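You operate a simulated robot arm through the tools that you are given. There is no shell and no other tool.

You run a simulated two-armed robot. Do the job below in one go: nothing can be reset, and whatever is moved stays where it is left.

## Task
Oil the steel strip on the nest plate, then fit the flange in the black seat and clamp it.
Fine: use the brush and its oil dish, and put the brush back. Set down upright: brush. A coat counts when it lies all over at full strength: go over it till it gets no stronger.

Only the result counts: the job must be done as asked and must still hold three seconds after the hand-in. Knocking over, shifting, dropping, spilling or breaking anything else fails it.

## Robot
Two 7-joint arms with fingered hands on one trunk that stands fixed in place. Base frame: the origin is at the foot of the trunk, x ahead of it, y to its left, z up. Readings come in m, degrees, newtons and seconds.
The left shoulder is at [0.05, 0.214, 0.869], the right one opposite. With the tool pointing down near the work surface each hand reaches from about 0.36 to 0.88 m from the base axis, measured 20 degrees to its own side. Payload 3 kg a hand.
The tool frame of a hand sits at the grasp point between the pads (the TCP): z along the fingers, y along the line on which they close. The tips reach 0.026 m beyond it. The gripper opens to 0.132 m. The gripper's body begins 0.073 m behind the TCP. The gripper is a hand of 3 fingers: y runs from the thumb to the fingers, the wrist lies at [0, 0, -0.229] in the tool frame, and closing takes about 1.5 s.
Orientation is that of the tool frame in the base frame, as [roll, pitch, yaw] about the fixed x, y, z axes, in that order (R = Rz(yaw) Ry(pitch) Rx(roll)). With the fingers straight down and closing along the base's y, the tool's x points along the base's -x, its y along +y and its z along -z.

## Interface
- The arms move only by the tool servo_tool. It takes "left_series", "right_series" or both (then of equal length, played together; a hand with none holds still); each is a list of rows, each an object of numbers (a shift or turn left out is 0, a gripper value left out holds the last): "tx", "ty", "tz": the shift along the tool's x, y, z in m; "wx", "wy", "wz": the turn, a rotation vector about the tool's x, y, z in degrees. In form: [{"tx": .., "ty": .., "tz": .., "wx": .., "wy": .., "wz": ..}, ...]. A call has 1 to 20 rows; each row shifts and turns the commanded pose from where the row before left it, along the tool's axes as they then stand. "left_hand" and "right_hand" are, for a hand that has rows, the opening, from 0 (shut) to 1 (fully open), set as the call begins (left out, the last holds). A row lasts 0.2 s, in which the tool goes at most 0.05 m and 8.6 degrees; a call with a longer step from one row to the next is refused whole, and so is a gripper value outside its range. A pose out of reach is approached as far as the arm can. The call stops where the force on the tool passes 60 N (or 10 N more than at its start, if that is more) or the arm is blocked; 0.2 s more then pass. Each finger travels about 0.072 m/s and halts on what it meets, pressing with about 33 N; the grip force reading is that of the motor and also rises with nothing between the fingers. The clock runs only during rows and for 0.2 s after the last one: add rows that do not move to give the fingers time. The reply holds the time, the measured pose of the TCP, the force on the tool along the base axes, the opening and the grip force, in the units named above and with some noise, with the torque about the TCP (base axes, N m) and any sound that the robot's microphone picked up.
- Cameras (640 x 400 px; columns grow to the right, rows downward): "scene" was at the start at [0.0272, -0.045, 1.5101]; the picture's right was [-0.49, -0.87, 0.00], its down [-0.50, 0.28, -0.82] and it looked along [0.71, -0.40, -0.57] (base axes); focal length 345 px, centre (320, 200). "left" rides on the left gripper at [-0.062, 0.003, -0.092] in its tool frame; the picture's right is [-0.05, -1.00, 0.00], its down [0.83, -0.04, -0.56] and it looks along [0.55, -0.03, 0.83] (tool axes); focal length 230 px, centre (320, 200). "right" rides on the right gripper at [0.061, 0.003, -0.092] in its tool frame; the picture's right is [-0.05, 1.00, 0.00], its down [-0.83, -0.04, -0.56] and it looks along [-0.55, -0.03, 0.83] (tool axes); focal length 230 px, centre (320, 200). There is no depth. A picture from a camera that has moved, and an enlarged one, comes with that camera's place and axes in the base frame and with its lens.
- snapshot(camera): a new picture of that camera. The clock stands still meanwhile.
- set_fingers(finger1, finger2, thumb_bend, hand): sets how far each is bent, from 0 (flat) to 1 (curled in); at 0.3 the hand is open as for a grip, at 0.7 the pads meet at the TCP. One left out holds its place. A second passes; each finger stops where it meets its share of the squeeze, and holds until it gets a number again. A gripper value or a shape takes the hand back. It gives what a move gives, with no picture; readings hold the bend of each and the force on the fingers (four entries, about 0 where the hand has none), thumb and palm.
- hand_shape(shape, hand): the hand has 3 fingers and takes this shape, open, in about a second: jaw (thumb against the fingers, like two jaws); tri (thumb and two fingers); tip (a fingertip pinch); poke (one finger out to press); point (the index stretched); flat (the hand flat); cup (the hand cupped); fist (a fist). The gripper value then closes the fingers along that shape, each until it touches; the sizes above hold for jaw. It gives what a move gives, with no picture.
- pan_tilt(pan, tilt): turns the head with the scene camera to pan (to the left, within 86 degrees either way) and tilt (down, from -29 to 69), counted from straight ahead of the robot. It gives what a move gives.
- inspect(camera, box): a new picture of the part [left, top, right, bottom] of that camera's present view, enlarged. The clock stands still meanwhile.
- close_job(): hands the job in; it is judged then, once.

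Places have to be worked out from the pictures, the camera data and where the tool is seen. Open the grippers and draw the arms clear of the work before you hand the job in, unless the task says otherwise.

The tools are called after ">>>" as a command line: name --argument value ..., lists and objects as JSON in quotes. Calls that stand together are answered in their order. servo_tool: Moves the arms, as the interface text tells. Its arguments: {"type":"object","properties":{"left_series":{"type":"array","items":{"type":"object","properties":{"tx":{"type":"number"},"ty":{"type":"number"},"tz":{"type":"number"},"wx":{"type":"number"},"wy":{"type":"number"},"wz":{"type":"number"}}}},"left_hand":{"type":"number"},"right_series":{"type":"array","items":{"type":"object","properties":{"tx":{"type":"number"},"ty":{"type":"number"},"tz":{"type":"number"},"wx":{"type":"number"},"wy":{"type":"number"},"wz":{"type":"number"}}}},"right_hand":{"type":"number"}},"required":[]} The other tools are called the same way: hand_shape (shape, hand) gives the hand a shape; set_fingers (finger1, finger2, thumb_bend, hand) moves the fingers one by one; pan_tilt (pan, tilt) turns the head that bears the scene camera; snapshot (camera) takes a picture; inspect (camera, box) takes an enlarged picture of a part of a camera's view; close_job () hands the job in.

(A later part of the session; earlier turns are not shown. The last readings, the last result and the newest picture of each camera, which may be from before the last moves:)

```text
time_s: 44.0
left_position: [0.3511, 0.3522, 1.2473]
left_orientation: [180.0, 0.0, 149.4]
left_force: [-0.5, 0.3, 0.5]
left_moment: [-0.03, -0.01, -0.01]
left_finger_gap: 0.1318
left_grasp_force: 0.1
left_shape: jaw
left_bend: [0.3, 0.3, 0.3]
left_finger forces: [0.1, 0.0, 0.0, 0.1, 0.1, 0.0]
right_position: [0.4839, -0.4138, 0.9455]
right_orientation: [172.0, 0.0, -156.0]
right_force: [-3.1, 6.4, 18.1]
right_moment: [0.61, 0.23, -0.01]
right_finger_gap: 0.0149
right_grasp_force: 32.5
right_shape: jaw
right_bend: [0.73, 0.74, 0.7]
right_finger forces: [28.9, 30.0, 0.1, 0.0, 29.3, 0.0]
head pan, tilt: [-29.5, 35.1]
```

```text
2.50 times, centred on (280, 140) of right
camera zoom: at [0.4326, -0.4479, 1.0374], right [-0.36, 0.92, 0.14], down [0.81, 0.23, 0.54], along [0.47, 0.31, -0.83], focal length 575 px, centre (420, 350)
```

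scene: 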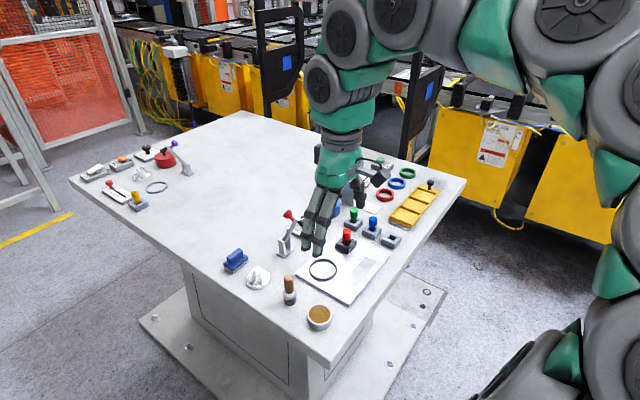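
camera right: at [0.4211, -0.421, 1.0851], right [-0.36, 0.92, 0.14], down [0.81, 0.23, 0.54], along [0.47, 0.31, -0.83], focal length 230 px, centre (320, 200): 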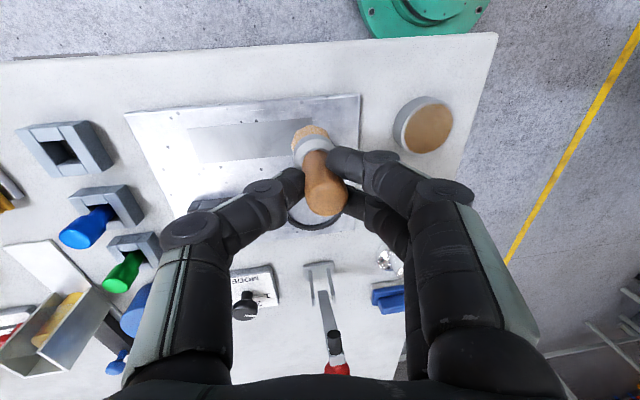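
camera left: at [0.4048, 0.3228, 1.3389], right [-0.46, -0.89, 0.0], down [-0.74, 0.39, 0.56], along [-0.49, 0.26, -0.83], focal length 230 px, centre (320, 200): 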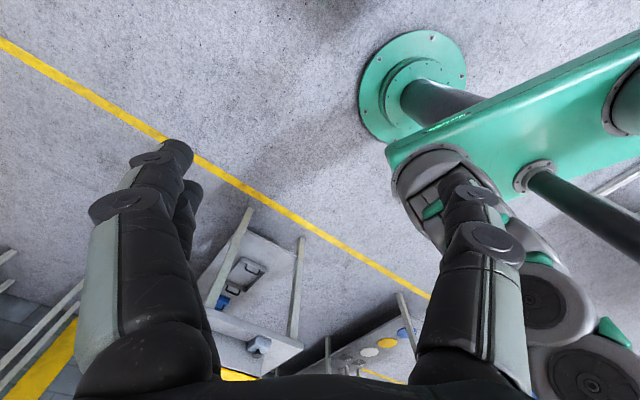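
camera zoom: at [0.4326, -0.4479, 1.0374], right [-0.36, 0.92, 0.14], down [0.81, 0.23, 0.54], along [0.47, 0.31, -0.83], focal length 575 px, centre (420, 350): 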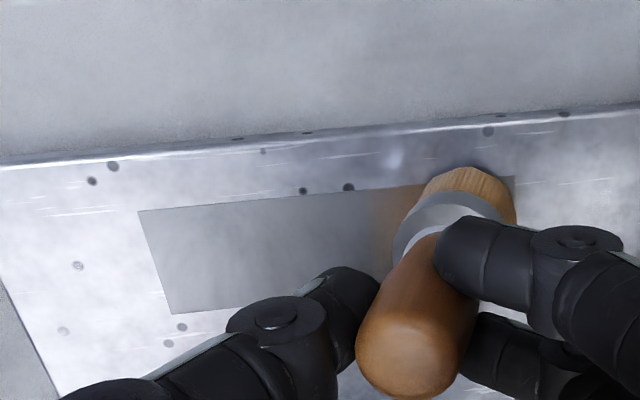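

Friction made the bristles lag, so the brush leaned about 12°, but oil is showing on the strip. I'll move back 1 cm to straighten it, then ease the pressure.

>>> servo_tool --right_series '[{"ty": 0.005, "tz": 0.0007}, {"ty": 0.005, "tz": 0.0007}, {"tz": -0.001, "ty": 0.0001}, {}]'

>>> inspect --camera "scene" --box '[320, 220, 420, 310]'

```text
time_s: 45.0
left_position: [0.3505, 0.3501, 1.2469]
left_orientation: [179.9, 0.0, 149.5]
left_force: [0.6, 0.1, 1.2]
left_moment: [-0.02, 0.0, -0.03]
left_finger_gap: 0.1321
left_grasp_force: 0.1
left_shape: jaw
left_bend: [0.3, 0.3, 0.3]
left_finger forces: [0.0, 0.0, 0.0, 0.0, 0.0, 0.1]
right_position: [0.4791, -0.4052, 0.9475]
right_orientation: [172.0, 0.0, -156.0]
right_force: [-0.2, 0.1, 0.2]
right_moment: [-0.05, -0.01, 0.0]
right_finger_gap: 0.0129
right_grasp_force: 32.7
right_shape: jaw
right_bend: [0.72, 0.72, 0.71]
right_finger forces: [19.1, 20.5, 0.1, 0.0, 31.5, 0.0]
head pan, tilt: [-29.5, 35.1]
```

```text
4.44 times, centred on (370, 265) of scene
camera zoom: at [0.0272, -0.045, 1.5101], right [-0.49, -0.87, 0.0], down [-0.5, 0.28, -0.82], along [0.71, -0.4, -0.57], focal length 1532 px, centre (98, -89)
```

zoom: 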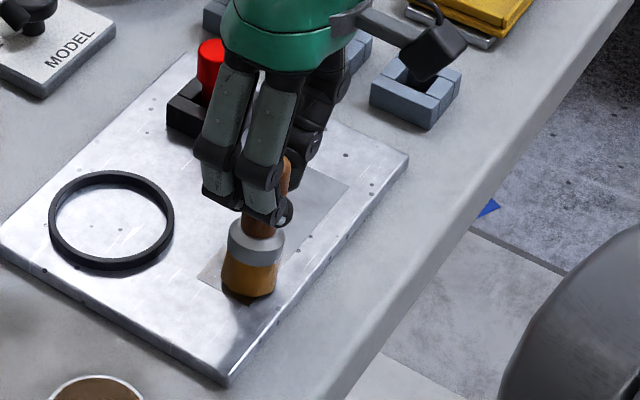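

Force is near zero and the brush is almost upright. I'll try strokes with just grazing contact (0.5 mm lower) and look at what gets coated.

>>> servo_tool --right_series '[{"tz": 0.0005}, {"ty": -0.0095, "tz": -0.00134}, {"ty": -0.0095, "tz": -0.00134}, {"ty": -0.0095, "tz": -0.00134}, {"ty": -0.0095, "tz": -0.00134}, {}]'

>>> inspect --camera "scene" --box '[320, 220, 420, 310]'

>>> inspect --camera "right" --box '[180, 60, 380, 220]'

```text
time_s: 46.4
left_position: [0.3512, 0.3517, 1.2474]
left_orientation: [-179.9, -0.1, 149.5]
left_force: [0.2, 0.6, -0.5]
left_moment: [0.0, -0.03, 0.0]
left_finger_gap: 0.1322
left_grasp_force: 0.0
left_shape: jaw
left_bend: [0.3, 0.3, 0.3]
left_finger forces: [0.0, 0.0, 0.0, 0.0, 0.0, 0.0]
right_position: [0.4953, -0.44, 0.9471]
right_orientation: [171.9, 0.0, -156.0]
right_force: [0.3, 0.0, 0.6]
right_moment: [-0.01, 0.03, 0.02]
right_finger_gap: 0.0133
right_grasp_force: 33.3
right_shape: jaw
right_bend: [0.72, 0.72, 0.71]
right_finger forces: [19.8, 20.8, 0.0, 0.1, 31.1, 0.0]
head pan, tilt: [-29.5, 35.1]
```

```text
4.44 times, centred on (370, 265) of scene
camera zoom: at [0.0272, -0.045, 1.5101], right [-0.49, -0.87, 0.0], down [-0.5, 0.28, -0.82], along [0.71, -0.4, -0.57], focal length 1532 px, centre (98, -89)
```

zoom: 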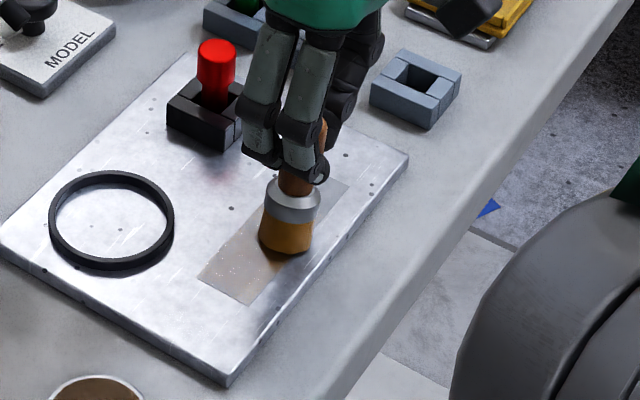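

```text
2.50 times, centred on (280, 140) of right
camera zoom: at [0.4438, -0.4731, 1.0385], right [-0.35, 0.92, 0.14], down [0.81, 0.23, 0.54], along [0.47, 0.31, -0.83], focal length 575 px, centre (420, 350)
```

zoom: 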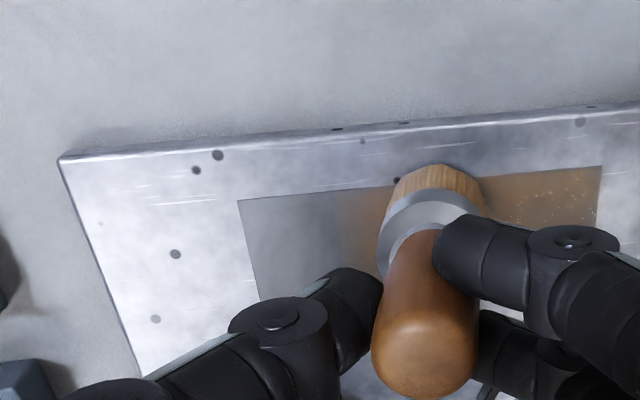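

A grazing stroke (about 0.6 N) lays oil well. I'll finish this lane, shift across and return.

>>> servo_tool --right_series '[{"ty": -0.0095, "tz": -0.00134}, {"ty": -0.0095, "tz": -0.00134}, {"ty": -0.0095, "tz": -0.00134}, {"ty": -0.0095, "tz": -0.00134}, {"tx": -0.008}, {"tx": -0.008}, {"ty": 0.0095, "tz": 0.00134}, {"ty": 0.0095, "tz": 0.00134}, {"ty": 0.0095, "tz": 0.00134}, {"ty": 0.0095, "tz": 0.00134}, {"ty": 0.0095, "tz": 0.00134}, {"ty": 0.0095, "tz": 0.00134}, {"ty": 0.0095, "tz": 0.00134}, {"ty": 0.0095, "tz": 0.00134}, {"ty": 0.0095, "tz": 0.00134}, {"ty": 0.0095, "tz": 0.00134}, {}]'

>>> inspect --camera "scene" --box '[320, 220, 420, 310]'

>>> inspect --camera "right" --box '[100, 60, 380, 220]'

```text
time_s: 50.0
left_position: [0.3505, 0.3519, 1.2472]
left_orientation: [-180.0, 0.0, 149.5]
left_force: [0.8, -0.2, -0.1]
left_moment: [-0.01, 0.01, 0.01]
left_finger_gap: 0.1318
left_grasp_force: 0.1
left_shape: jaw
left_bend: [0.3, 0.3, 0.3]
left_finger forces: [0.0, 0.0, 0.0, 0.0, 0.0, 0.0]
right_position: [0.487, -0.3806, 0.9452]
right_orientation: [172.0, 0.0, -156.1]
right_force: [-1.3, 0.6, -0.5]
right_moment: [-0.02, -0.03, -0.01]
right_finger_gap: 0.0128
right_grasp_force: 33.1
right_shape: jaw
right_bend: [0.72, 0.72, 0.71]
right_finger forces: [19.4, 20.9, 0.0, 0.0, 31.9, 0.1]
head pan, tilt: [-29.5, 35.1]
```

```text
4.44 times, centred on (370, 265) of scene
camera zoom: at [0.0272, -0.045, 1.5101], right [-0.49, -0.87, 0.0], down [-0.5, 0.28, -0.82], along [0.71, -0.4, -0.57], focal length 1532 px, centre (98, -89)
```

zoom: 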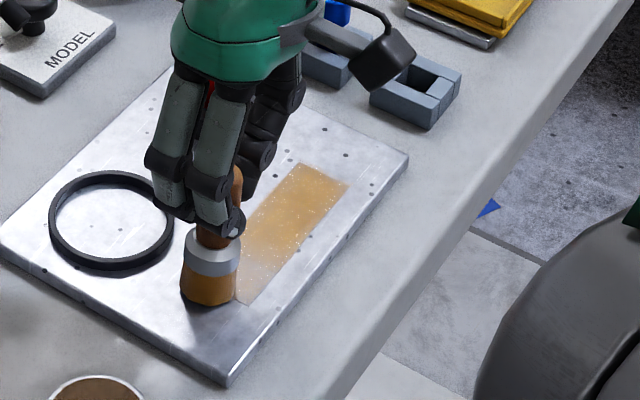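

```text
2.29 times, centred on (240, 140) of right
camera zoom: at [0.4347, -0.4139, 1.0382], right [-0.35, 0.92, 0.14], down [0.81, 0.23, 0.54], along [0.47, 0.31, -0.83], focal length 526 px, centre (503, 337)
```

zoom: 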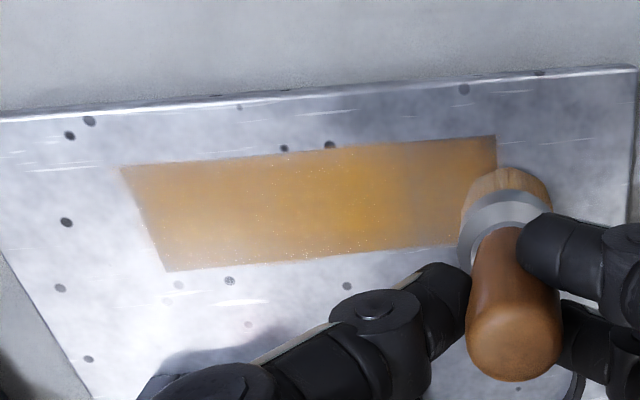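

The whole strip has a coat but it is uneven, strongest in the middle. I'll make more passes, over-running both ends, on both lanes.

>>> servo_tool --right_series '[{"ty": 0.0079, "tz": 0.0011}, {"ty": -0.0119, "tz": -0.00167}, {"ty": -0.0119, "tz": -0.00167}, {"ty": -0.0119, "tz": -0.00167}, {"ty": -0.0119, "tz": -0.00167}, {"ty": -0.0119, "tz": -0.00167}, {"ty": -0.0119, "tz": -0.00167}, {"ty": -0.0119, "tz": -0.00167}, {"ty": -0.0119, "tz": -0.00167}, {"ty": -0.0119, "tz": -0.00167}, {"tx": 0.008}, {"ty": 0.0119, "tz": 0.00167}, {"ty": 0.0119, "tz": 0.00167}, {"ty": 0.0119, "tz": 0.00167}, {"ty": 0.0119, "tz": 0.00167}, {"ty": 0.0119, "tz": 0.00167}, {"ty": 0.0119, "tz": 0.00167}, {"ty": 0.0119, "tz": 0.00167}, {"ty": 0.0119, "tz": 0.00167}, {"ty": 0.0119, "tz": 0.00167}]'

>>> servo_tool --right_series '[{"tx": 0.008}, {"ty": -0.0119, "tz": -0.00167}, {"ty": -0.0119, "tz": -0.00167}, {"ty": -0.0119, "tz": -0.00167}, {"ty": -0.0119, "tz": -0.00167}, {"ty": -0.0119, "tz": -0.00167}, {"ty": -0.0119, "tz": -0.00167}, {"ty": -0.0119, "tz": -0.00167}, {"ty": -0.0119, "tz": -0.00167}, {"ty": -0.0119, "tz": -0.00167}, {}]'

>>> inspect --camera "scene" --box '[320, 220, 420, 310]'

>>> inspect --camera "right" --box '[180, 60, 440, 220]'

```text
time_s: 54.2
left_position: [0.3505, 0.3511, 1.2477]
left_orientation: [-180.0, 0.0, 149.5]
left_force: [-0.1, -0.4, 0.2]
left_moment: [-0.04, 0.02, 0.02]
left_finger_gap: 0.1318
left_grasp_force: 0.0
left_shape: jaw
left_bend: [0.3, 0.3, 0.3]
left_finger forces: [0.0, 0.0, 0.1, 0.0, 0.0, 0.0]
right_position: [0.477, -0.3776, 0.9462]
right_orientation: [172.1, 0.0, -156.0]
right_force: [0.4, -0.1, -0.6]
right_moment: [0.0, -0.01, -0.01]
right_finger_gap: 0.0131
right_grasp_force: 33.6
right_shape: jaw
right_bend: [0.72, 0.72, 0.71]
right_finger forces: [19.5, 21.2, 0.0, 0.1, 31.2, 0.0]
head pan, tilt: [-29.5, 35.1]
```

```text
time_s: 56.6
left_position: [0.3499, 0.3515, 1.248]
left_orientation: [-180.0, 0.1, 149.5]
left_force: [0.7, 0.1, -0.3]
left_moment: [0.0, 0.0, -0.01]
left_finger_gap: 0.1318
left_grasp_force: 0.1
left_shape: jaw
left_bend: [0.3, 0.3, 0.3]
left_finger forces: [0.0, 0.0, 0.1, 0.1, 0.0, 0.1]
right_position: [0.5132, -0.479, 0.9465]
right_orientation: [172.0, 0.0, -156.1]
right_force: [-0.2, -0.4, -0.8]
right_moment: [0.0, 0.01, -0.02]
right_finger_gap: 0.0127
right_grasp_force: 33.3
right_shape: jaw
right_bend: [0.72, 0.72, 0.71]
right_finger forces: [19.7, 21.3, 0.0, 0.1, 31.2, 0.1]
head pan, tilt: [-29.5, 35.1]
```

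```text
4.44 times, centred on (370, 265) of scene
camera zoom: at [0.0272, -0.045, 1.5101], right [-0.49, -0.87, 0.0], down [-0.5, 0.28, -0.82], along [0.71, -0.4, -0.57], focal length 1532 px, centre (98, -89)
```

zoom: 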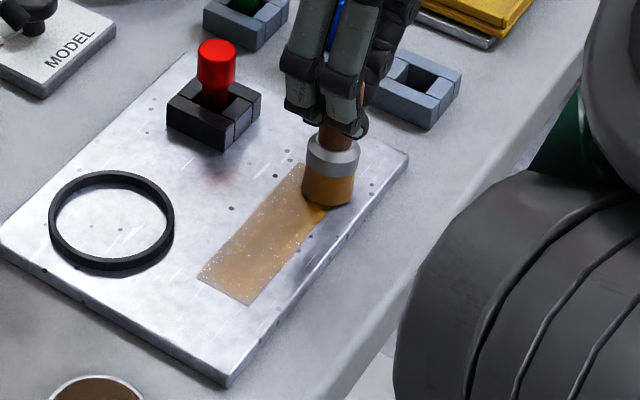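

```text
2.46 times, centred on (310, 140) of right
camera zoom: at [0.4612, -0.5126, 1.0386], right [-0.36, 0.92, 0.14], down [0.81, 0.23, 0.54], along [0.47, 0.31, -0.83], focal length 566 px, centre (345, 348)
```

zoom: 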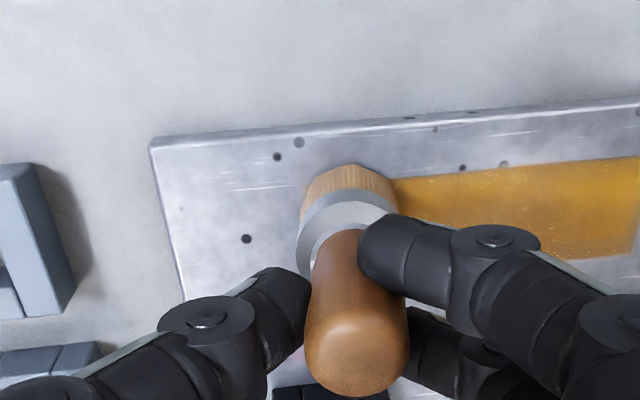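

The coat is getting stronger. I'll lift and carry the brush back towards the dish for a second load, looking at the clear strip on the way.

>>> servo_tool --right_series '[{"tz": -0.0198, "ty": 0.0028}, {"tz": -0.0248, "ty": 0.0035}, {}, {"tx": -0.002, "ty": 0.0433, "tz": 0.0061}, {"tx": -0.002, "ty": 0.0433, "tz": 0.0061}, {"tx": -0.002, "ty": 0.0433, "tz": 0.0061}, {"tx": -0.002, "ty": 0.0433, "tz": 0.0061}, {"tx": -0.002, "ty": 0.0433, "tz": 0.0061}, {}]'

>>> inspect --camera "scene" --box '[320, 220, 420, 310]'

>>> inspect --camera "right" --box '[0, 80, 220, 200]'

>>> inspect --camera "scene" --box '[270, 250, 370, 340]'

>>> inspect --camera "right" --box '[240, 80, 400, 220]'

```text
time_s: 58.6
left_position: [0.3518, 0.3517, 1.2474]
left_orientation: [180.0, 0.0, 149.4]
left_force: [-0.4, 0.6, 0.1]
left_moment: [0.01, 0.03, -0.01]
left_finger_gap: 0.1318
left_grasp_force: 0.0
left_shape: jaw
left_bend: [0.3, 0.3, 0.3]
left_finger forces: [0.0, 0.0, 0.0, 0.0, 0.0, 0.1]
right_position: [0.4339, -0.273, 0.9934]
right_orientation: [172.0, 0.0, -156.0]
right_force: [-0.1, -0.2, -1.3]
right_moment: [-0.02, 0.02, -0.04]
right_finger_gap: 0.0126
right_grasp_force: 33.0
right_shape: jaw
right_bend: [0.72, 0.72, 0.71]
right_finger forces: [19.5, 21.3, 0.0, 0.1, 31.0, 0.0]
head pan, tilt: [-29.5, 35.1]
```

```text
4.44 times, centred on (370, 265) of scene
camera zoom: at [0.0272, -0.045, 1.5101], right [-0.49, -0.87, 0.0], down [-0.5, 0.28, -0.82], along [0.71, -0.4, -0.57], focal length 1532 px, centre (98, -89)
```

zoom: 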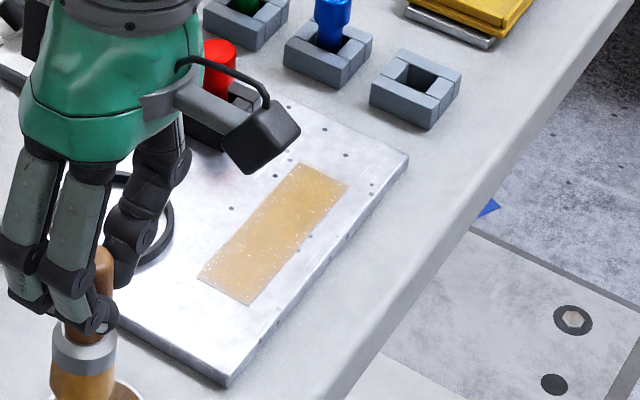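

```text
2.91 times, centred on (110, 140) of right
camera zoom: at [0.3814, -0.3072, 1.0841], right [-0.35, 0.92, 0.14], down [0.81, 0.23, 0.54], along [0.47, 0.3, -0.83], focal length 669 px, centre (931, 374)
```

zoom: 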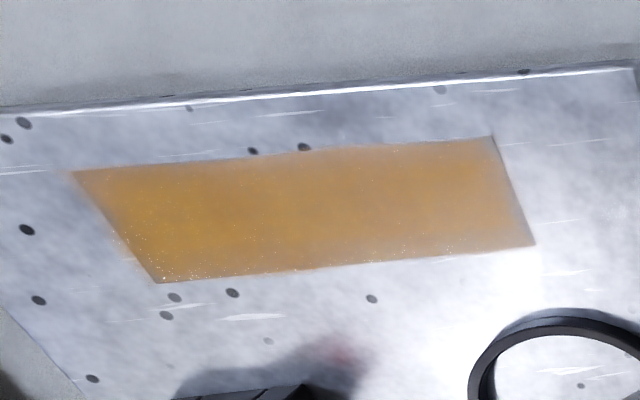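

```text
4.44 times, centred on (320, 295) of scene
camera zoom: at [0.0272, -0.045, 1.5101], right [-0.49, -0.87, 0.0], down [-0.5, 0.28, -0.82], along [0.71, -0.4, -0.57], focal length 1532 px, centre (320, -222)
```

zoom: 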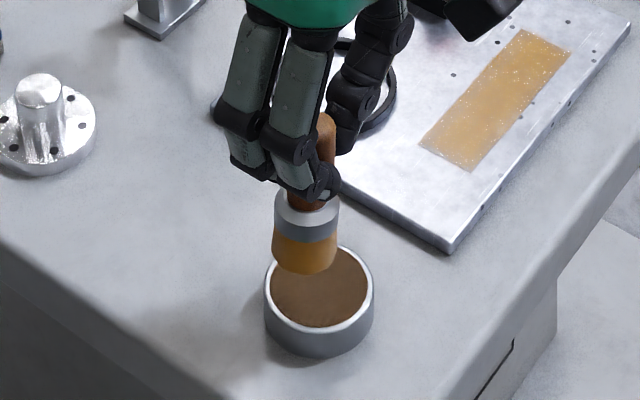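

```text
2.86 times, centred on (320, 150) of right
camera zoom: at [0.3814, -0.3072, 1.0841], right [-0.35, 0.92, 0.14], down [0.81, 0.23, 0.54], along [0.47, 0.3, -0.83], focal length 657 px, centre (320, 343)
```

zoom: 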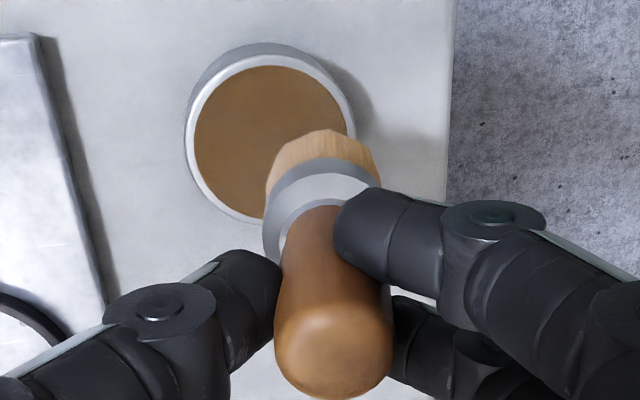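

The coat is now fairly even, slightly lighter at the +y end. I'll centre the brush over the dish (shift about 7 mm) and dip again, more gently.

>>> servo_tool --right_series '[{"tx": 0.0058, "ty": -0.004, "tz": -0.0006}, {"tz": 0.0149, "ty": -0.0021}, {"tz": 0.0149, "ty": -0.0021}, {"tz": 0.005, "ty": -0.0007}, {}]'

>>> inspect --camera "scene" --box '[270, 250, 370, 340]'

>>> inspect --camera "right" --box '[240, 80, 400, 220]'

```text
time_s: 59.8
left_position: [0.3501, 0.3519, 1.2472]
left_orientation: [180.0, 0.0, 149.5]
left_force: [0.4, -0.1, -0.4]
left_moment: [0.01, 0.01, 0.01]
left_finger_gap: 0.1318
left_grasp_force: 0.1
left_shape: jaw
left_bend: [0.3, 0.3, 0.3]
left_finger forces: [0.1, 0.0, 0.0, 0.0, 0.0, 0.1]
right_position: [0.4304, -0.2797, 0.9577]
right_orientation: [171.9, 0.1, -155.9]
right_force: [-0.3, 0.1, -0.8]
right_moment: [-0.01, 0.01, -0.02]
right_finger_gap: 0.0127
right_grasp_force: 32.8
right_shape: jaw
right_bend: [0.72, 0.72, 0.71]
right_finger forces: [19.6, 21.4, 0.0, 0.1, 31.0, 0.0]
head pan, tilt: [-29.5, 35.1]
```

```text
4.44 times, centred on (320, 295) of scene
camera zoom: at [0.0272, -0.045, 1.5101], right [-0.49, -0.87, 0.0], down [-0.5, 0.28, -0.82], along [0.71, -0.4, -0.57], focal length 1532 px, centre (320, -222)
```

zoom: 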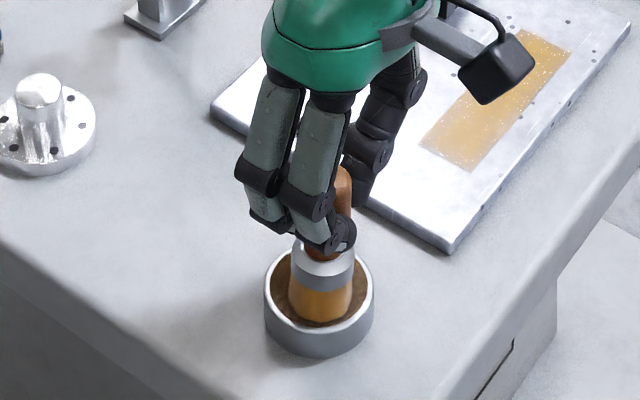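

```text
2.86 times, centred on (320, 150) of right
camera zoom: at [0.3779, -0.3138, 1.0484], right [-0.35, 0.92, 0.14], down [0.81, 0.23, 0.54], along [0.47, 0.31, -0.83], focal length 657 px, centre (320, 343)
```

zoom: 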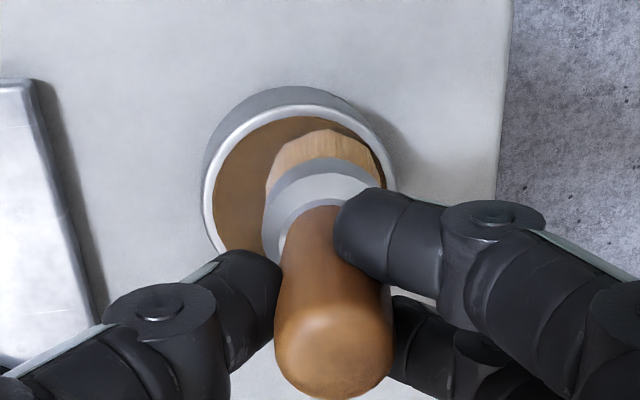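

The brush is again slightly towards the camera side. I'll shift it about 5 mm and lower in 1 mm steps until it is in the oil.

>>> servo_tool --right_series '[{"tx": -0.003, "ty": -0.0045, "tz": -0.0006}, {"tz": 0.001, "ty": -0.0001}, {}]'

>>> servo_tool --right_series '[{"tz": 0.001, "ty": -0.0001}, {}]'

>>> servo_tool --right_series '[{"tz": 0.001, "ty": -0.0001}, {}]'

>>> inspect --camera "scene" --box '[270, 250, 370, 340]'

```text
time_s: 60.6
left_position: [0.3505, 0.3508, 1.2471]
left_orientation: [-180.0, 0.0, 149.5]
left_force: [0.2, -1.0, 0.3]
left_moment: [0.02, 0.01, 0.02]
left_finger_gap: 0.132
left_grasp_force: 0.3
left_shape: jaw
left_bend: [0.3, 0.3, 0.3]
left_finger forces: [0.0, 0.1, 0.0, 0.0, 0.0, 0.0]
right_position: [0.4332, -0.2833, 0.9563]
right_orientation: [172.0, -0.1, -156.0]
right_force: [-0.3, 0.4, 5.8]
right_moment: [-0.01, -0.02, -0.01]
right_finger_gap: 0.013
right_grasp_force: 33.2
right_shape: jaw
right_bend: [0.72, 0.72, 0.71]
right_finger forces: [20.6, 22.2, 0.0, 0.0, 31.6, 0.0]
head pan, tilt: [-29.5, 35.1]
```

```text
time_s: 61.2
left_position: [0.3498, 0.3504, 1.2476]
left_orientation: [180.0, -0.1, 149.4]
left_force: [1.0, -0.2, -0.4]
left_moment: [0.01, -0.01, 0.02]
left_finger_gap: 0.1321
left_grasp_force: 0.1
left_shape: jaw
left_bend: [0.3, 0.3, 0.3]
left_finger forces: [0.1, 0.0, 0.1, 0.1, 0.0, 0.1]
right_position: [0.4343, -0.283, 0.9551]
right_orientation: [172.0, -0.1, -156.0]
right_force: [-1.6, 2.5, 20.6]
right_moment: [0.13, 0.08, 0.01]
right_finger_gap: 0.0134
right_grasp_force: 33.2
right_shape: jaw
right_bend: [0.72, 0.72, 0.72]
right_finger forces: [25.2, 25.5, 0.0, 0.0, 34.0, 0.0]
head pan, tilt: [-29.5, 35.1]
```

```text
time_s: 61.8
left_position: [0.3514, 0.3524, 1.2474]
left_orientation: [179.8, 0.0, 149.6]
left_force: [0.0, 0.1, 0.2]
left_moment: [0.01, 0.01, -0.01]
left_finger_gap: 0.1316
left_grasp_force: 0.1
left_shape: jaw
left_bend: [0.3, 0.3, 0.3]
left_finger forces: [0.0, 0.0, 0.0, 0.0, 0.0, 0.0]
right_position: [0.4346, -0.2828, 0.9533]
right_orientation: [171.9, 0.0, -156.0]
right_force: [-3.7, 4.5, 30.2]
right_moment: [0.28, 0.09, 0.01]
right_finger_gap: 0.0141
right_grasp_force: 32.8
right_shape: jaw
right_bend: [0.72, 0.72, 0.72]
right_finger forces: [27.3, 27.1, 0.0, 0.0, 33.3, 0.1]
head pan, tilt: [-29.5, 35.1]
```

```text
4.44 times, centred on (320, 295) of scene
camera zoom: at [0.0269, -0.0448, 1.5101], right [-0.49, -0.87, 0.0], down [-0.5, 0.28, -0.82], along [0.71, -0.4, -0.57], focal length 1532 px, centre (320, -222)
```

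zoom: 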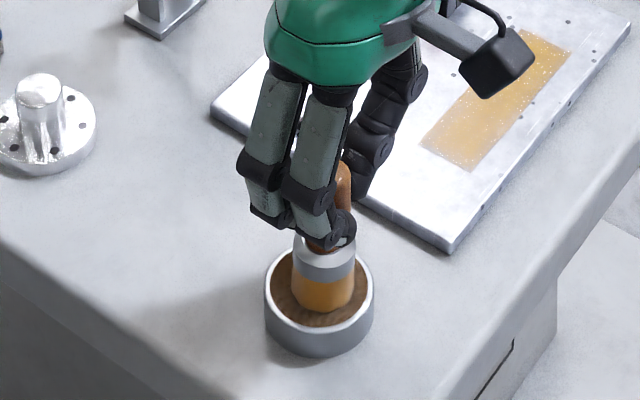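

The brush is reloaded. I'll lift it and bring it back to the strip's near end, hovering.

>>> servo_tool --right_series '[{"tz": -0.0099, "ty": 0.0014}, {"tz": -0.0277, "ty": 0.0039}, {"tx": 0.003, "ty": -0.0378, "tz": -0.0053}, {"tx": 0.003, "ty": -0.0378, "tz": -0.0053}, {"tx": 0.003, "ty": -0.0378, "tz": -0.0053}, {}]'

>>> inspect --camera "scene" --box '[320, 220, 420, 310]'

>>> inspect --camera "right" --box '[180, 60, 440, 220]'

```text
time_s: 63.2
left_position: [0.3502, 0.3512, 1.2473]
left_orientation: [180.0, 0.0, 149.5]
left_force: [0.3, -0.4, 0.3]
left_moment: [0.0, 0.03, 0.0]
left_finger_gap: 0.1319
left_grasp_force: 0.1
left_shape: jaw
left_bend: [0.3, 0.3, 0.3]
left_finger forces: [0.0, 0.0, 0.1, 0.0, 0.1, 0.0]
right_position: [0.472, -0.3917, 0.9906]
right_orientation: [171.9, -0.2, -156.0]
right_force: [0.0, -0.3, -0.7]
right_moment: [-0.01, 0.0, 0.01]
right_finger_gap: 0.0138
right_grasp_force: 33.3
right_shape: jaw
right_bend: [0.72, 0.72, 0.72]
right_finger forces: [20.0, 21.3, 0.1, 0.1, 31.1, 0.0]
head pan, tilt: [-29.5, 35.1]
```

```text
4.44 times, centred on (370, 265) of scene
camera zoom: at [0.0272, -0.045, 1.5101], right [-0.49, -0.87, 0.0], down [-0.5, 0.28, -0.82], along [0.71, -0.4, -0.57], focal length 1532 px, centre (98, -89)
```

zoom: 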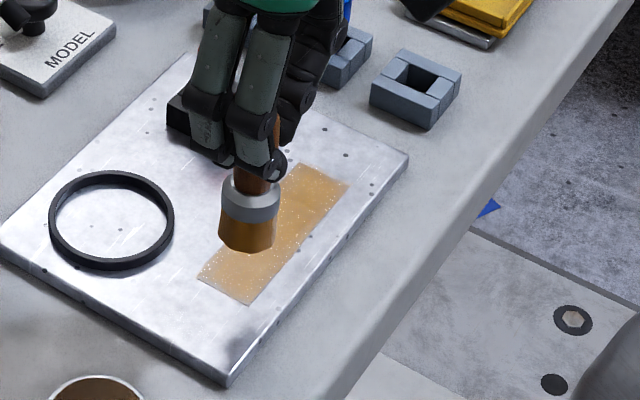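

```text
2.46 times, centred on (310, 140) of right
camera zoom: at [0.4214, -0.4259, 1.0836], right [-0.36, 0.92, 0.14], down [0.81, 0.23, 0.54], along [0.47, 0.31, -0.83], focal length 566 px, centre (345, 348)
```

zoom: 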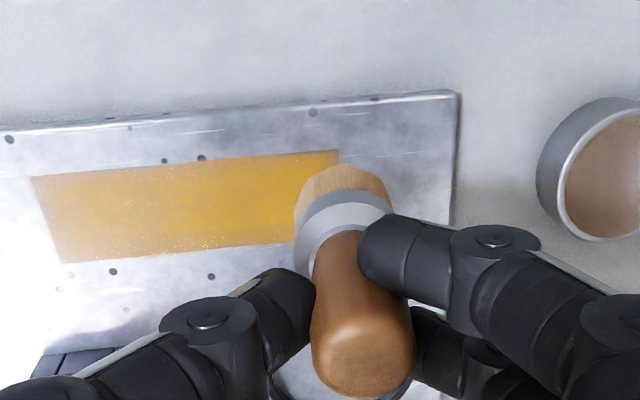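

I'll lower to just above contact (TCP about 0.9475) and feel for it.

>>> servo_tool --right_series '[{"tz": 0.0198, "ty": -0.0028}, {"tz": 0.0198, "ty": -0.0028}, {"tz": 0.003, "ty": -0.0004}, {}]'

>>> servo_tool --right_series '[{"tz": 0.001, "ty": -0.0001}, {}]'

>>> servo_tool --right_series '[{"tz": 0.001, "ty": -0.0001}, {}]'

```text
time_s: 64.2
left_position: [0.3505, 0.3518, 1.2463]
left_orientation: [179.9, 0.0, 149.5]
left_force: [-0.4, -0.1, -0.1]
left_moment: [0.05, 0.02, 0.01]
left_finger_gap: 0.1319
left_grasp_force: 0.0
left_shape: jaw
left_bend: [0.3, 0.3, 0.3]
left_finger forces: [0.0, 0.1, 0.0, 0.0, 0.1, 0.0]
right_position: [0.4729, -0.3914, 0.9497]
right_orientation: [172.0, 0.0, -156.0]
right_force: [0.8, -0.5, -0.7]
right_moment: [0.0, -0.02, -0.01]
right_finger_gap: 0.0139
right_grasp_force: 32.7
right_shape: jaw
right_bend: [0.72, 0.72, 0.72]
right_finger forces: [19.9, 21.4, 0.0, 0.0, 31.1, 0.0]
head pan, tilt: [-29.5, 35.1]
```

```text
time_s: 64.8
left_position: [0.3511, 0.3518, 1.2466]
left_orientation: [-180.0, 0.0, 149.4]
left_force: [0.3, 0.7, 0.8]
left_moment: [-0.01, -0.03, 0.0]
left_finger_gap: 0.1323
left_grasp_force: 0.2
left_shape: jaw
left_bend: [0.3, 0.3, 0.3]
left_finger forces: [0.0, 0.0, 0.0, 0.0, 0.1, 0.0]
right_position: [0.4732, -0.3906, 0.9477]
right_orientation: [171.9, 0.0, -156.0]
right_force: [0.3, -0.1, -1.7]
right_moment: [-0.01, -0.01, -0.04]
right_finger_gap: 0.0138
right_grasp_force: 33.4
right_shape: jaw
right_bend: [0.72, 0.72, 0.72]
right_finger forces: [20.0, 21.4, 0.0, 0.0, 31.0, 0.0]
head pan, tilt: [-29.5, 35.1]
```

```text
time_s: 65.4
left_position: [0.3496, 0.3498, 1.2466]
left_orientation: [-180.0, 0.0, 149.5]
left_force: [-0.3, 0.2, -0.2]
left_moment: [0.0, -0.01, -0.03]
left_finger_gap: 0.1318
left_grasp_force: 0.1
left_shape: jaw
left_bend: [0.3, 0.3, 0.3]
left_finger forces: [0.0, 0.0, 0.0, 0.1, 0.0, 0.0]
right_position: [0.4725, -0.3918, 0.9469]
right_orientation: [172.0, 0.1, -156.1]
right_force: [0.0, 0.1, -1.0]
right_moment: [-0.03, 0.0, 0.03]
right_finger_gap: 0.0136
right_grasp_force: 33.5
right_shape: jaw
right_bend: [0.72, 0.72, 0.72]
right_finger forces: [20.0, 21.5, 0.1, 0.0, 31.0, 0.0]
head pan, tilt: [-29.5, 35.1]
```

>>> servo_tool --right_series '[{"tz": 0.001, "ty": -0.0001}, {}]'

>>> servo_tool --right_series '[{"tz": 0.001, "ty": -0.0001}, {}]'

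```text
time_s: 66.0
left_position: [0.3508, 0.3514, 1.2464]
left_orientation: [179.9, 0.0, 149.4]
left_force: [-0.2, 0.3, -0.1]
left_moment: [0.0, 0.03, -0.02]
left_finger_gap: 0.1318
left_grasp_force: 0.1
left_shape: jaw
left_bend: [0.3, 0.3, 0.3]
left_finger forces: [0.1, 0.0, 0.1, 0.1, 0.0, 0.0]
right_position: [0.4723, -0.392, 0.9449]
right_orientation: [172.0, 0.0, -156.0]
right_force: [-0.5, 0.3, 3.7]
right_moment: [-0.02, 0.0, 0.02]
right_finger_gap: 0.0139
right_grasp_force: 33.1
right_shape: jaw
right_bend: [0.72, 0.72, 0.72]
right_finger forces: [20.9, 22.1, 0.0, 0.0, 31.5, 0.0]
head pan, tilt: [-29.5, 35.1]
```

```text
time_s: 66.6
left_position: [0.3507, 0.3514, 1.2468]
left_orientation: [-180.0, 0.1, 149.5]
left_force: [0.2, -0.3, 0.6]
left_moment: [-0.03, 0.0, 0.0]
left_finger_gap: 0.1318
left_grasp_force: 0.0
left_shape: jaw
left_bend: [0.3, 0.3, 0.3]
left_finger forces: [0.1, 0.1, 0.0, 0.0, 0.0, 0.0]
right_position: [0.4721, -0.3912, 0.9434]
right_orientation: [172.0, 0.0, -156.1]
right_force: [-3.0, 1.2, 19.2]
right_moment: [0.1, 0.05, 0.04]
right_finger_gap: 0.0139
right_grasp_force: 33.1
right_shape: jaw
right_bend: [0.72, 0.72, 0.72]
right_finger forces: [24.6, 24.7, 0.1, 0.1, 33.3, 0.0]
head pan, tilt: [-29.5, 35.1]
```

Contact found. I'll back off 1.2 mm and make passes over three lanes.

>>> servo_tool --right_series '[{"tz": -0.0012, "ty": 0.0002}, {"ty": 0.0079, "tz": 0.0011}, {"ty": -0.0129, "tz": -0.00181}, {"ty": -0.0129, "tz": -0.00181}, {"ty": -0.0129, "tz": -0.00181}, {"ty": -0.0129, "tz": -0.00181}, {"ty": -0.0129, "tz": -0.00181}, {"ty": -0.0129, "tz": -0.00181}, {"ty": -0.0129, "tz": -0.00181}, {"ty": -0.0129, "tz": -0.00181}, {"ty": -0.0129, "tz": -0.00181}, {"tx": -0.008}, {"ty": 0.0145, "tz": 0.00204}, {"ty": 0.0145, "tz": 0.00204}, {"ty": 0.0145, "tz": 0.00204}, {"ty": 0.0145, "tz": 0.00204}, {"ty": 0.0145, "tz": 0.00204}, {"ty": 0.0145, "tz": 0.00204}, {"ty": 0.0145, "tz": 0.00204}, {"ty": 0.0146, "tz": 0.00205}]'

>>> inspect --camera "scene" --box '[320, 220, 420, 310]'

>>> servo_tool --right_series '[{"tx": -0.008}, {"ty": -0.0129, "tz": -0.00181}, {"ty": -0.0129, "tz": -0.00181}, {"ty": -0.0129, "tz": -0.00181}, {"ty": -0.0129, "tz": -0.00181}, {"ty": -0.0129, "tz": -0.00181}, {"ty": -0.0129, "tz": -0.00181}, {"ty": -0.0129, "tz": -0.00181}, {"ty": -0.0129, "tz": -0.00181}, {"ty": -0.0129, "tz": -0.00181}, {}]'

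>>> inspect --camera "scene" --box '[320, 220, 420, 310]'

>>> inspect --camera "right" --box '[240, 40, 500, 200]'

```text
time_s: 70.8
left_position: [0.3506, 0.3504, 1.2478]
left_orientation: [179.9, 0.2, 149.6]
left_force: [-0.1, -0.5, 0.7]
left_moment: [0.04, 0.02, 0.01]
left_finger_gap: 0.132
left_grasp_force: 0.1
left_shape: jaw
left_bend: [0.3, 0.3, 0.3]
left_finger forces: [0.0, 0.1, 0.0, 0.0, 0.0, 0.1]
right_position: [0.4767, -0.3809, 0.9447]
right_orientation: [172.1, 0.0, -156.0]
right_force: [0.6, -1.1, 0.7]
right_moment: [-0.05, -0.04, -0.03]
right_finger_gap: 0.0131
right_grasp_force: 33.1
right_shape: jaw
right_bend: [0.72, 0.71, 0.72]
right_finger forces: [19.0, 21.9, 0.0, 0.0, 30.5, 0.0]
head pan, tilt: [-29.5, 35.1]
```

```text
4.44 times, centred on (370, 265) of scene
camera zoom: at [0.0272, -0.045, 1.5101], right [-0.49, -0.87, 0.0], down [-0.5, 0.28, -0.82], along [0.71, -0.4, -0.57], focal length 1532 px, centre (98, -89)
```

zoom: 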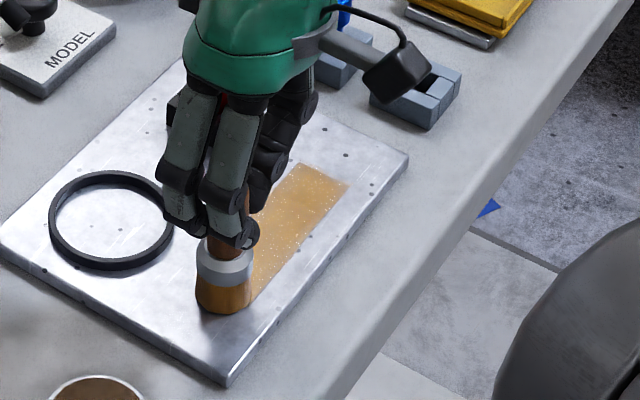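

```text
time_s: 73.2
left_position: [0.3498, 0.3514, 1.2462]
left_orientation: [-179.9, 0.0, 149.5]
left_force: [-0.2, 0.5, 0.5]
left_moment: [0.0, -0.02, -0.03]
left_finger_gap: 0.1321
left_grasp_force: 0.1
left_shape: jaw
left_bend: [0.3, 0.3, 0.3]
left_finger forces: [0.0, 0.0, 0.1, 0.0, 0.0, 0.1]
right_position: [0.5305, -0.4841, 0.9453]
right_orientation: [172.0, 0.0, -155.9]
right_force: [-2.6, 5.7, 12.8]
right_moment: [0.43, 0.15, 0.04]
right_finger_gap: 0.0135
right_grasp_force: 33.3
right_shape: jaw
right_bend: [0.72, 0.73, 0.71]
right_finger forces: [22.4, 28.9, 0.1, 0.0, 28.6, 0.0]
head pan, tilt: [-29.5, 35.1]
```

```text
4.44 times, centred on (370, 265) of scene
camera zoom: at [0.0271, -0.0448, 1.5101], right [-0.49, -0.87, 0.0], down [-0.5, 0.28, -0.82], along [0.71, -0.4, -0.57], focal length 1532 px, centre (98, -89)
```

zoom: 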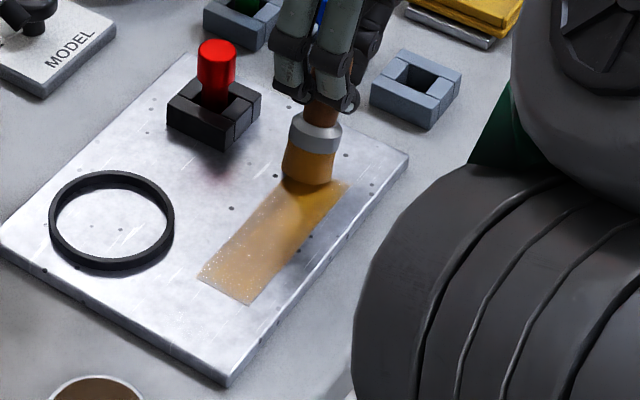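

```text
2.46 times, centred on (370, 120) of right
camera zoom: at [0.4794, -0.5187, 1.0373], right [-0.36, 0.92, 0.14], down [0.81, 0.23, 0.54], along [0.47, 0.31, -0.83], focal length 566 px, centre (197, 397)
```

zoom: 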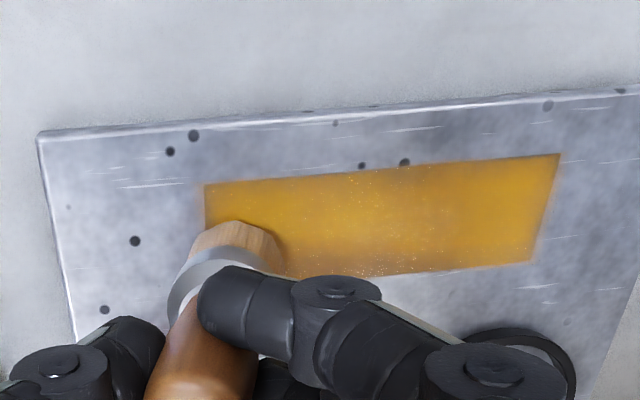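

The coat is nearly even. I'll do another full round of three lanes with slightly less pressure and compare the shade.

>>> servo_tool --right_series '[{"tz": -0.0006}, {"ty": 0.0145, "tz": 0.00204}, {"ty": 0.0145, "tz": 0.00204}, {"ty": 0.0145, "tz": 0.00204}, {"ty": 0.0145, "tz": 0.00204}, {"ty": 0.0145, "tz": 0.00204}, {"ty": 0.0145, "tz": 0.00204}, {"ty": 0.0145, "tz": 0.00204}, {"ty": 0.0146, "tz": 0.00205}, {"tx": 0.008}, {"ty": -0.0129, "tz": -0.00181}, {"ty": -0.0129, "tz": -0.00181}, {"ty": -0.0129, "tz": -0.00181}, {"ty": -0.0129, "tz": -0.00181}, {"ty": -0.0129, "tz": -0.00181}, {"ty": -0.0129, "tz": -0.00181}, {"ty": -0.0129, "tz": -0.00181}, {"ty": -0.0129, "tz": -0.00181}, {"ty": -0.0129, "tz": -0.00181}]'

>>> servo_tool --right_series '[{"tx": 0.008}, {"ty": 0.0145, "tz": 0.00204}, {"ty": 0.0145, "tz": 0.00204}, {"ty": 0.0145, "tz": 0.00204}, {"ty": 0.0145, "tz": 0.00204}, {"ty": 0.0145, "tz": 0.00204}, {"ty": 0.0145, "tz": 0.00204}, {"ty": 0.0145, "tz": 0.00204}, {"ty": 0.0146, "tz": 0.00205}, {}]'

>>> inspect --camera "scene" --box '[320, 220, 420, 310]'

>>> inspect --camera "right" --box '[100, 60, 380, 220]'

```text
time_s: 77.2
left_position: [0.3513, 0.3518, 1.2479]
left_orientation: [180.0, 0.0, 149.5]
left_force: [-0.4, -0.4, 0.0]
left_moment: [-0.03, -0.02, 0.01]
left_finger_gap: 0.1318
left_grasp_force: 0.1
left_shape: jaw
left_bend: [0.3, 0.3, 0.3]
left_finger forces: [0.1, 0.0, 0.0, 0.0, 0.0, 0.0]
right_position: [0.5245, -0.4892, 0.9463]
right_orientation: [172.1, -0.1, -156.0]
right_force: [-0.3, -0.2, 1.0]
right_moment: [0.02, 0.0, -0.04]
right_finger_gap: 0.0121
right_grasp_force: 33.2
right_shape: jaw
right_bend: [0.72, 0.72, 0.71]
right_finger forces: [15.8, 21.9, 0.0, 0.0, 28.4, 0.0]
head pan, tilt: [-29.5, 35.1]
```

```text
time_s: 79.4
left_position: [0.351, 0.352, 1.247]
left_orientation: [-180.0, 0.0, 149.5]
left_force: [0.8, -0.2, 0.9]
left_moment: [-0.02, 0.01, 0.01]
left_finger_gap: 0.1319
left_grasp_force: 0.0
left_shape: jaw
left_bend: [0.3, 0.3, 0.3]
left_finger forces: [0.0, 0.1, 0.0, 0.0, 0.0, 0.0]
right_position: [0.4693, -0.3852, 0.9469]
right_orientation: [171.9, 0.0, -156.0]
right_force: [-0.2, 0.4, -1.5]
right_moment: [-0.04, 0.01, -0.01]
right_finger_gap: 0.0119
right_grasp_force: 33.4
right_shape: jaw
right_bend: [0.72, 0.71, 0.71]
right_finger forces: [14.2, 21.1, 0.1, 0.1, 28.5, 0.0]
head pan, tilt: [-29.5, 35.1]
```

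```text
4.44 times, centred on (370, 265) of scene
camera zoom: at [0.0272, -0.045, 1.5101], right [-0.49, -0.87, 0.0], down [-0.5, 0.28, -0.82], along [0.71, -0.4, -0.57], focal length 1532 px, centre (98, -89)
```

zoom: 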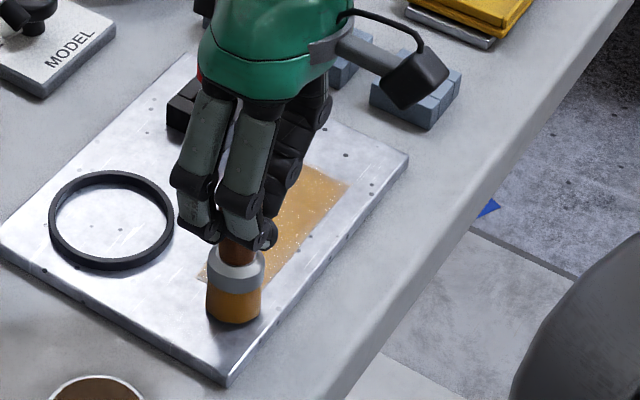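

```text
2.29 times, centred on (240, 140) of right
camera zoom: at [0.4174, -0.4184, 1.0386], right [-0.35, 0.92, 0.14], down [0.81, 0.23, 0.54], along [0.47, 0.3, -0.83], focal length 526 px, centre (503, 337)
```

zoom: 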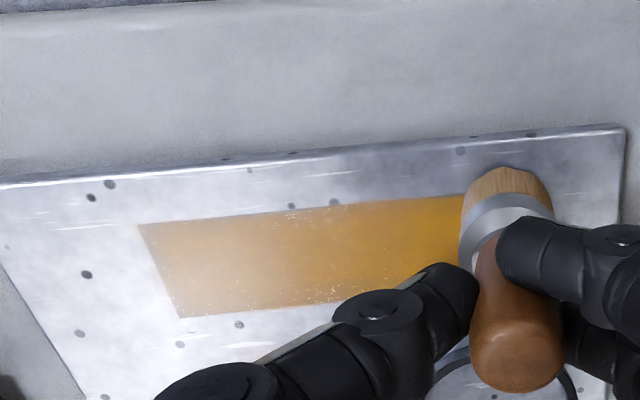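

I'll lift and go to the same viewpoint as before, over the dish, to compare the coat.

>>> servo_tool --right_series '[{"tz": -0.0198, "ty": 0.0028}, {"tz": -0.0268, "ty": 0.0038}, {"tx": -0.0044, "ty": 0.0386, "tz": 0.0054}, {"tx": -0.0044, "ty": 0.0386, "tz": 0.0054}, {"tx": -0.0045, "ty": 0.0386, "tz": 0.0054}, {}]'

>>> inspect --camera "right" --box '[0, 80, 220, 200]'

>>> inspect --camera "scene" --box '[355, 245, 405, 295]'

>>> inspect --camera "scene" --box '[270, 250, 370, 340]'

>>> inspect --camera "right" --box '[240, 80, 400, 220]'

```text
time_s: 80.8
left_position: [0.3508, 0.3506, 1.2479]
left_orientation: [180.0, -0.1, 149.5]
left_force: [-0.8, 0.1, 0.0]
left_moment: [0.01, -0.03, 0.0]
left_finger_gap: 0.132
left_grasp_force: 0.1
left_shape: jaw
left_bend: [0.3, 0.3, 0.3]
left_finger forces: [0.0, 0.0, 0.0, 0.0, 0.0, 0.0]
right_position: [0.4339, -0.2715, 0.9942]
right_orientation: [172.0, 0.0, -156.0]
right_force: [0.2, 0.2, -1.7]
right_moment: [0.01, 0.02, -0.01]
right_finger_gap: 0.0116
right_grasp_force: 32.9
right_shape: jaw
right_bend: [0.72, 0.71, 0.71]
right_finger forces: [13.2, 21.0, 0.0, 0.0, 28.3, 0.0]
head pan, tilt: [-29.5, 35.1]
```

```text
2.91 times, centred on (110, 140) of right
camera zoom: at [0.382, -0.3054, 1.0858], right [-0.35, 0.92, 0.14], down [0.81, 0.23, 0.54], along [0.47, 0.31, -0.83], focal length 669 px, centre (931, 374)
```

zoom: 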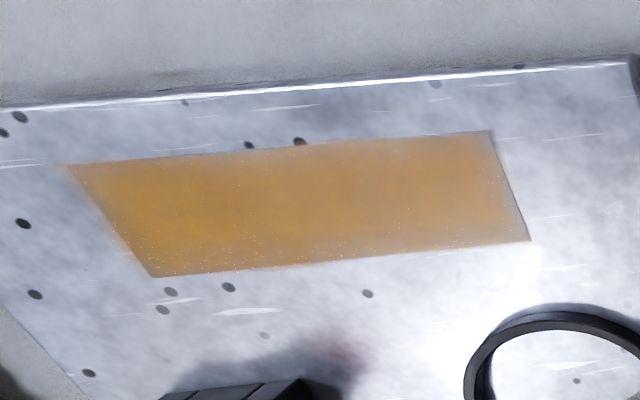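

```text
8.00 times, centred on (380, 270) of scene
camera zoom: at [0.0272, -0.045, 1.5101], right [-0.49, -0.87, 0.0], down [-0.5, 0.28, -0.82], along [0.71, -0.4, -0.57], focal length 2759 px, centre (-160, -360)
```

zoom: 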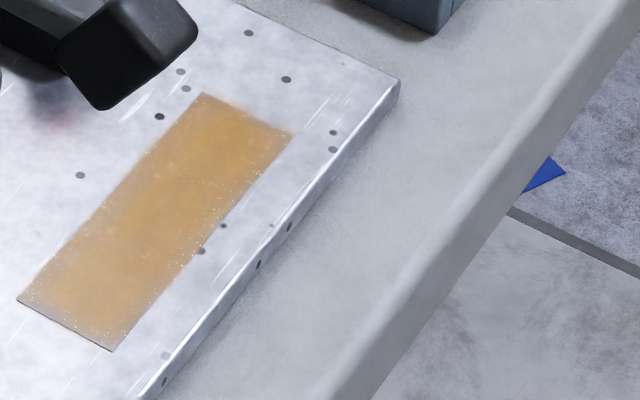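

```text
4.44 times, centred on (320, 295) of scene
camera zoom: at [0.0272, -0.045, 1.5101], right [-0.49, -0.87, 0.0], down [-0.5, 0.28, -0.82], along [0.71, -0.4, -0.57], focal length 1532 px, centre (320, -222)
```

zoom: 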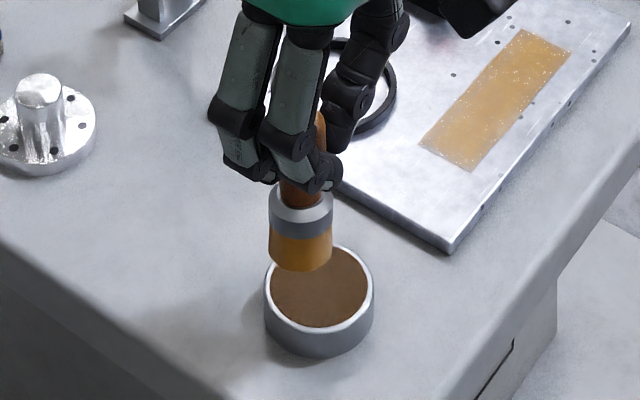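

```text
2.86 times, centred on (320, 150) of right
camera zoom: at [0.382, -0.3054, 1.0858], right [-0.35, 0.92, 0.14], down [0.81, 0.23, 0.54], along [0.47, 0.31, -0.83], focal length 657 px, centre (320, 343)
```

zoom: 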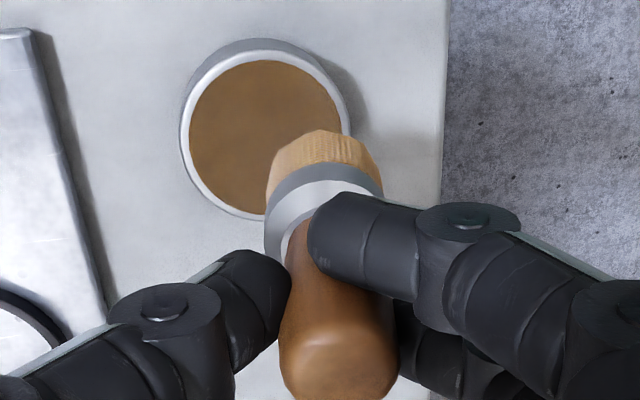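

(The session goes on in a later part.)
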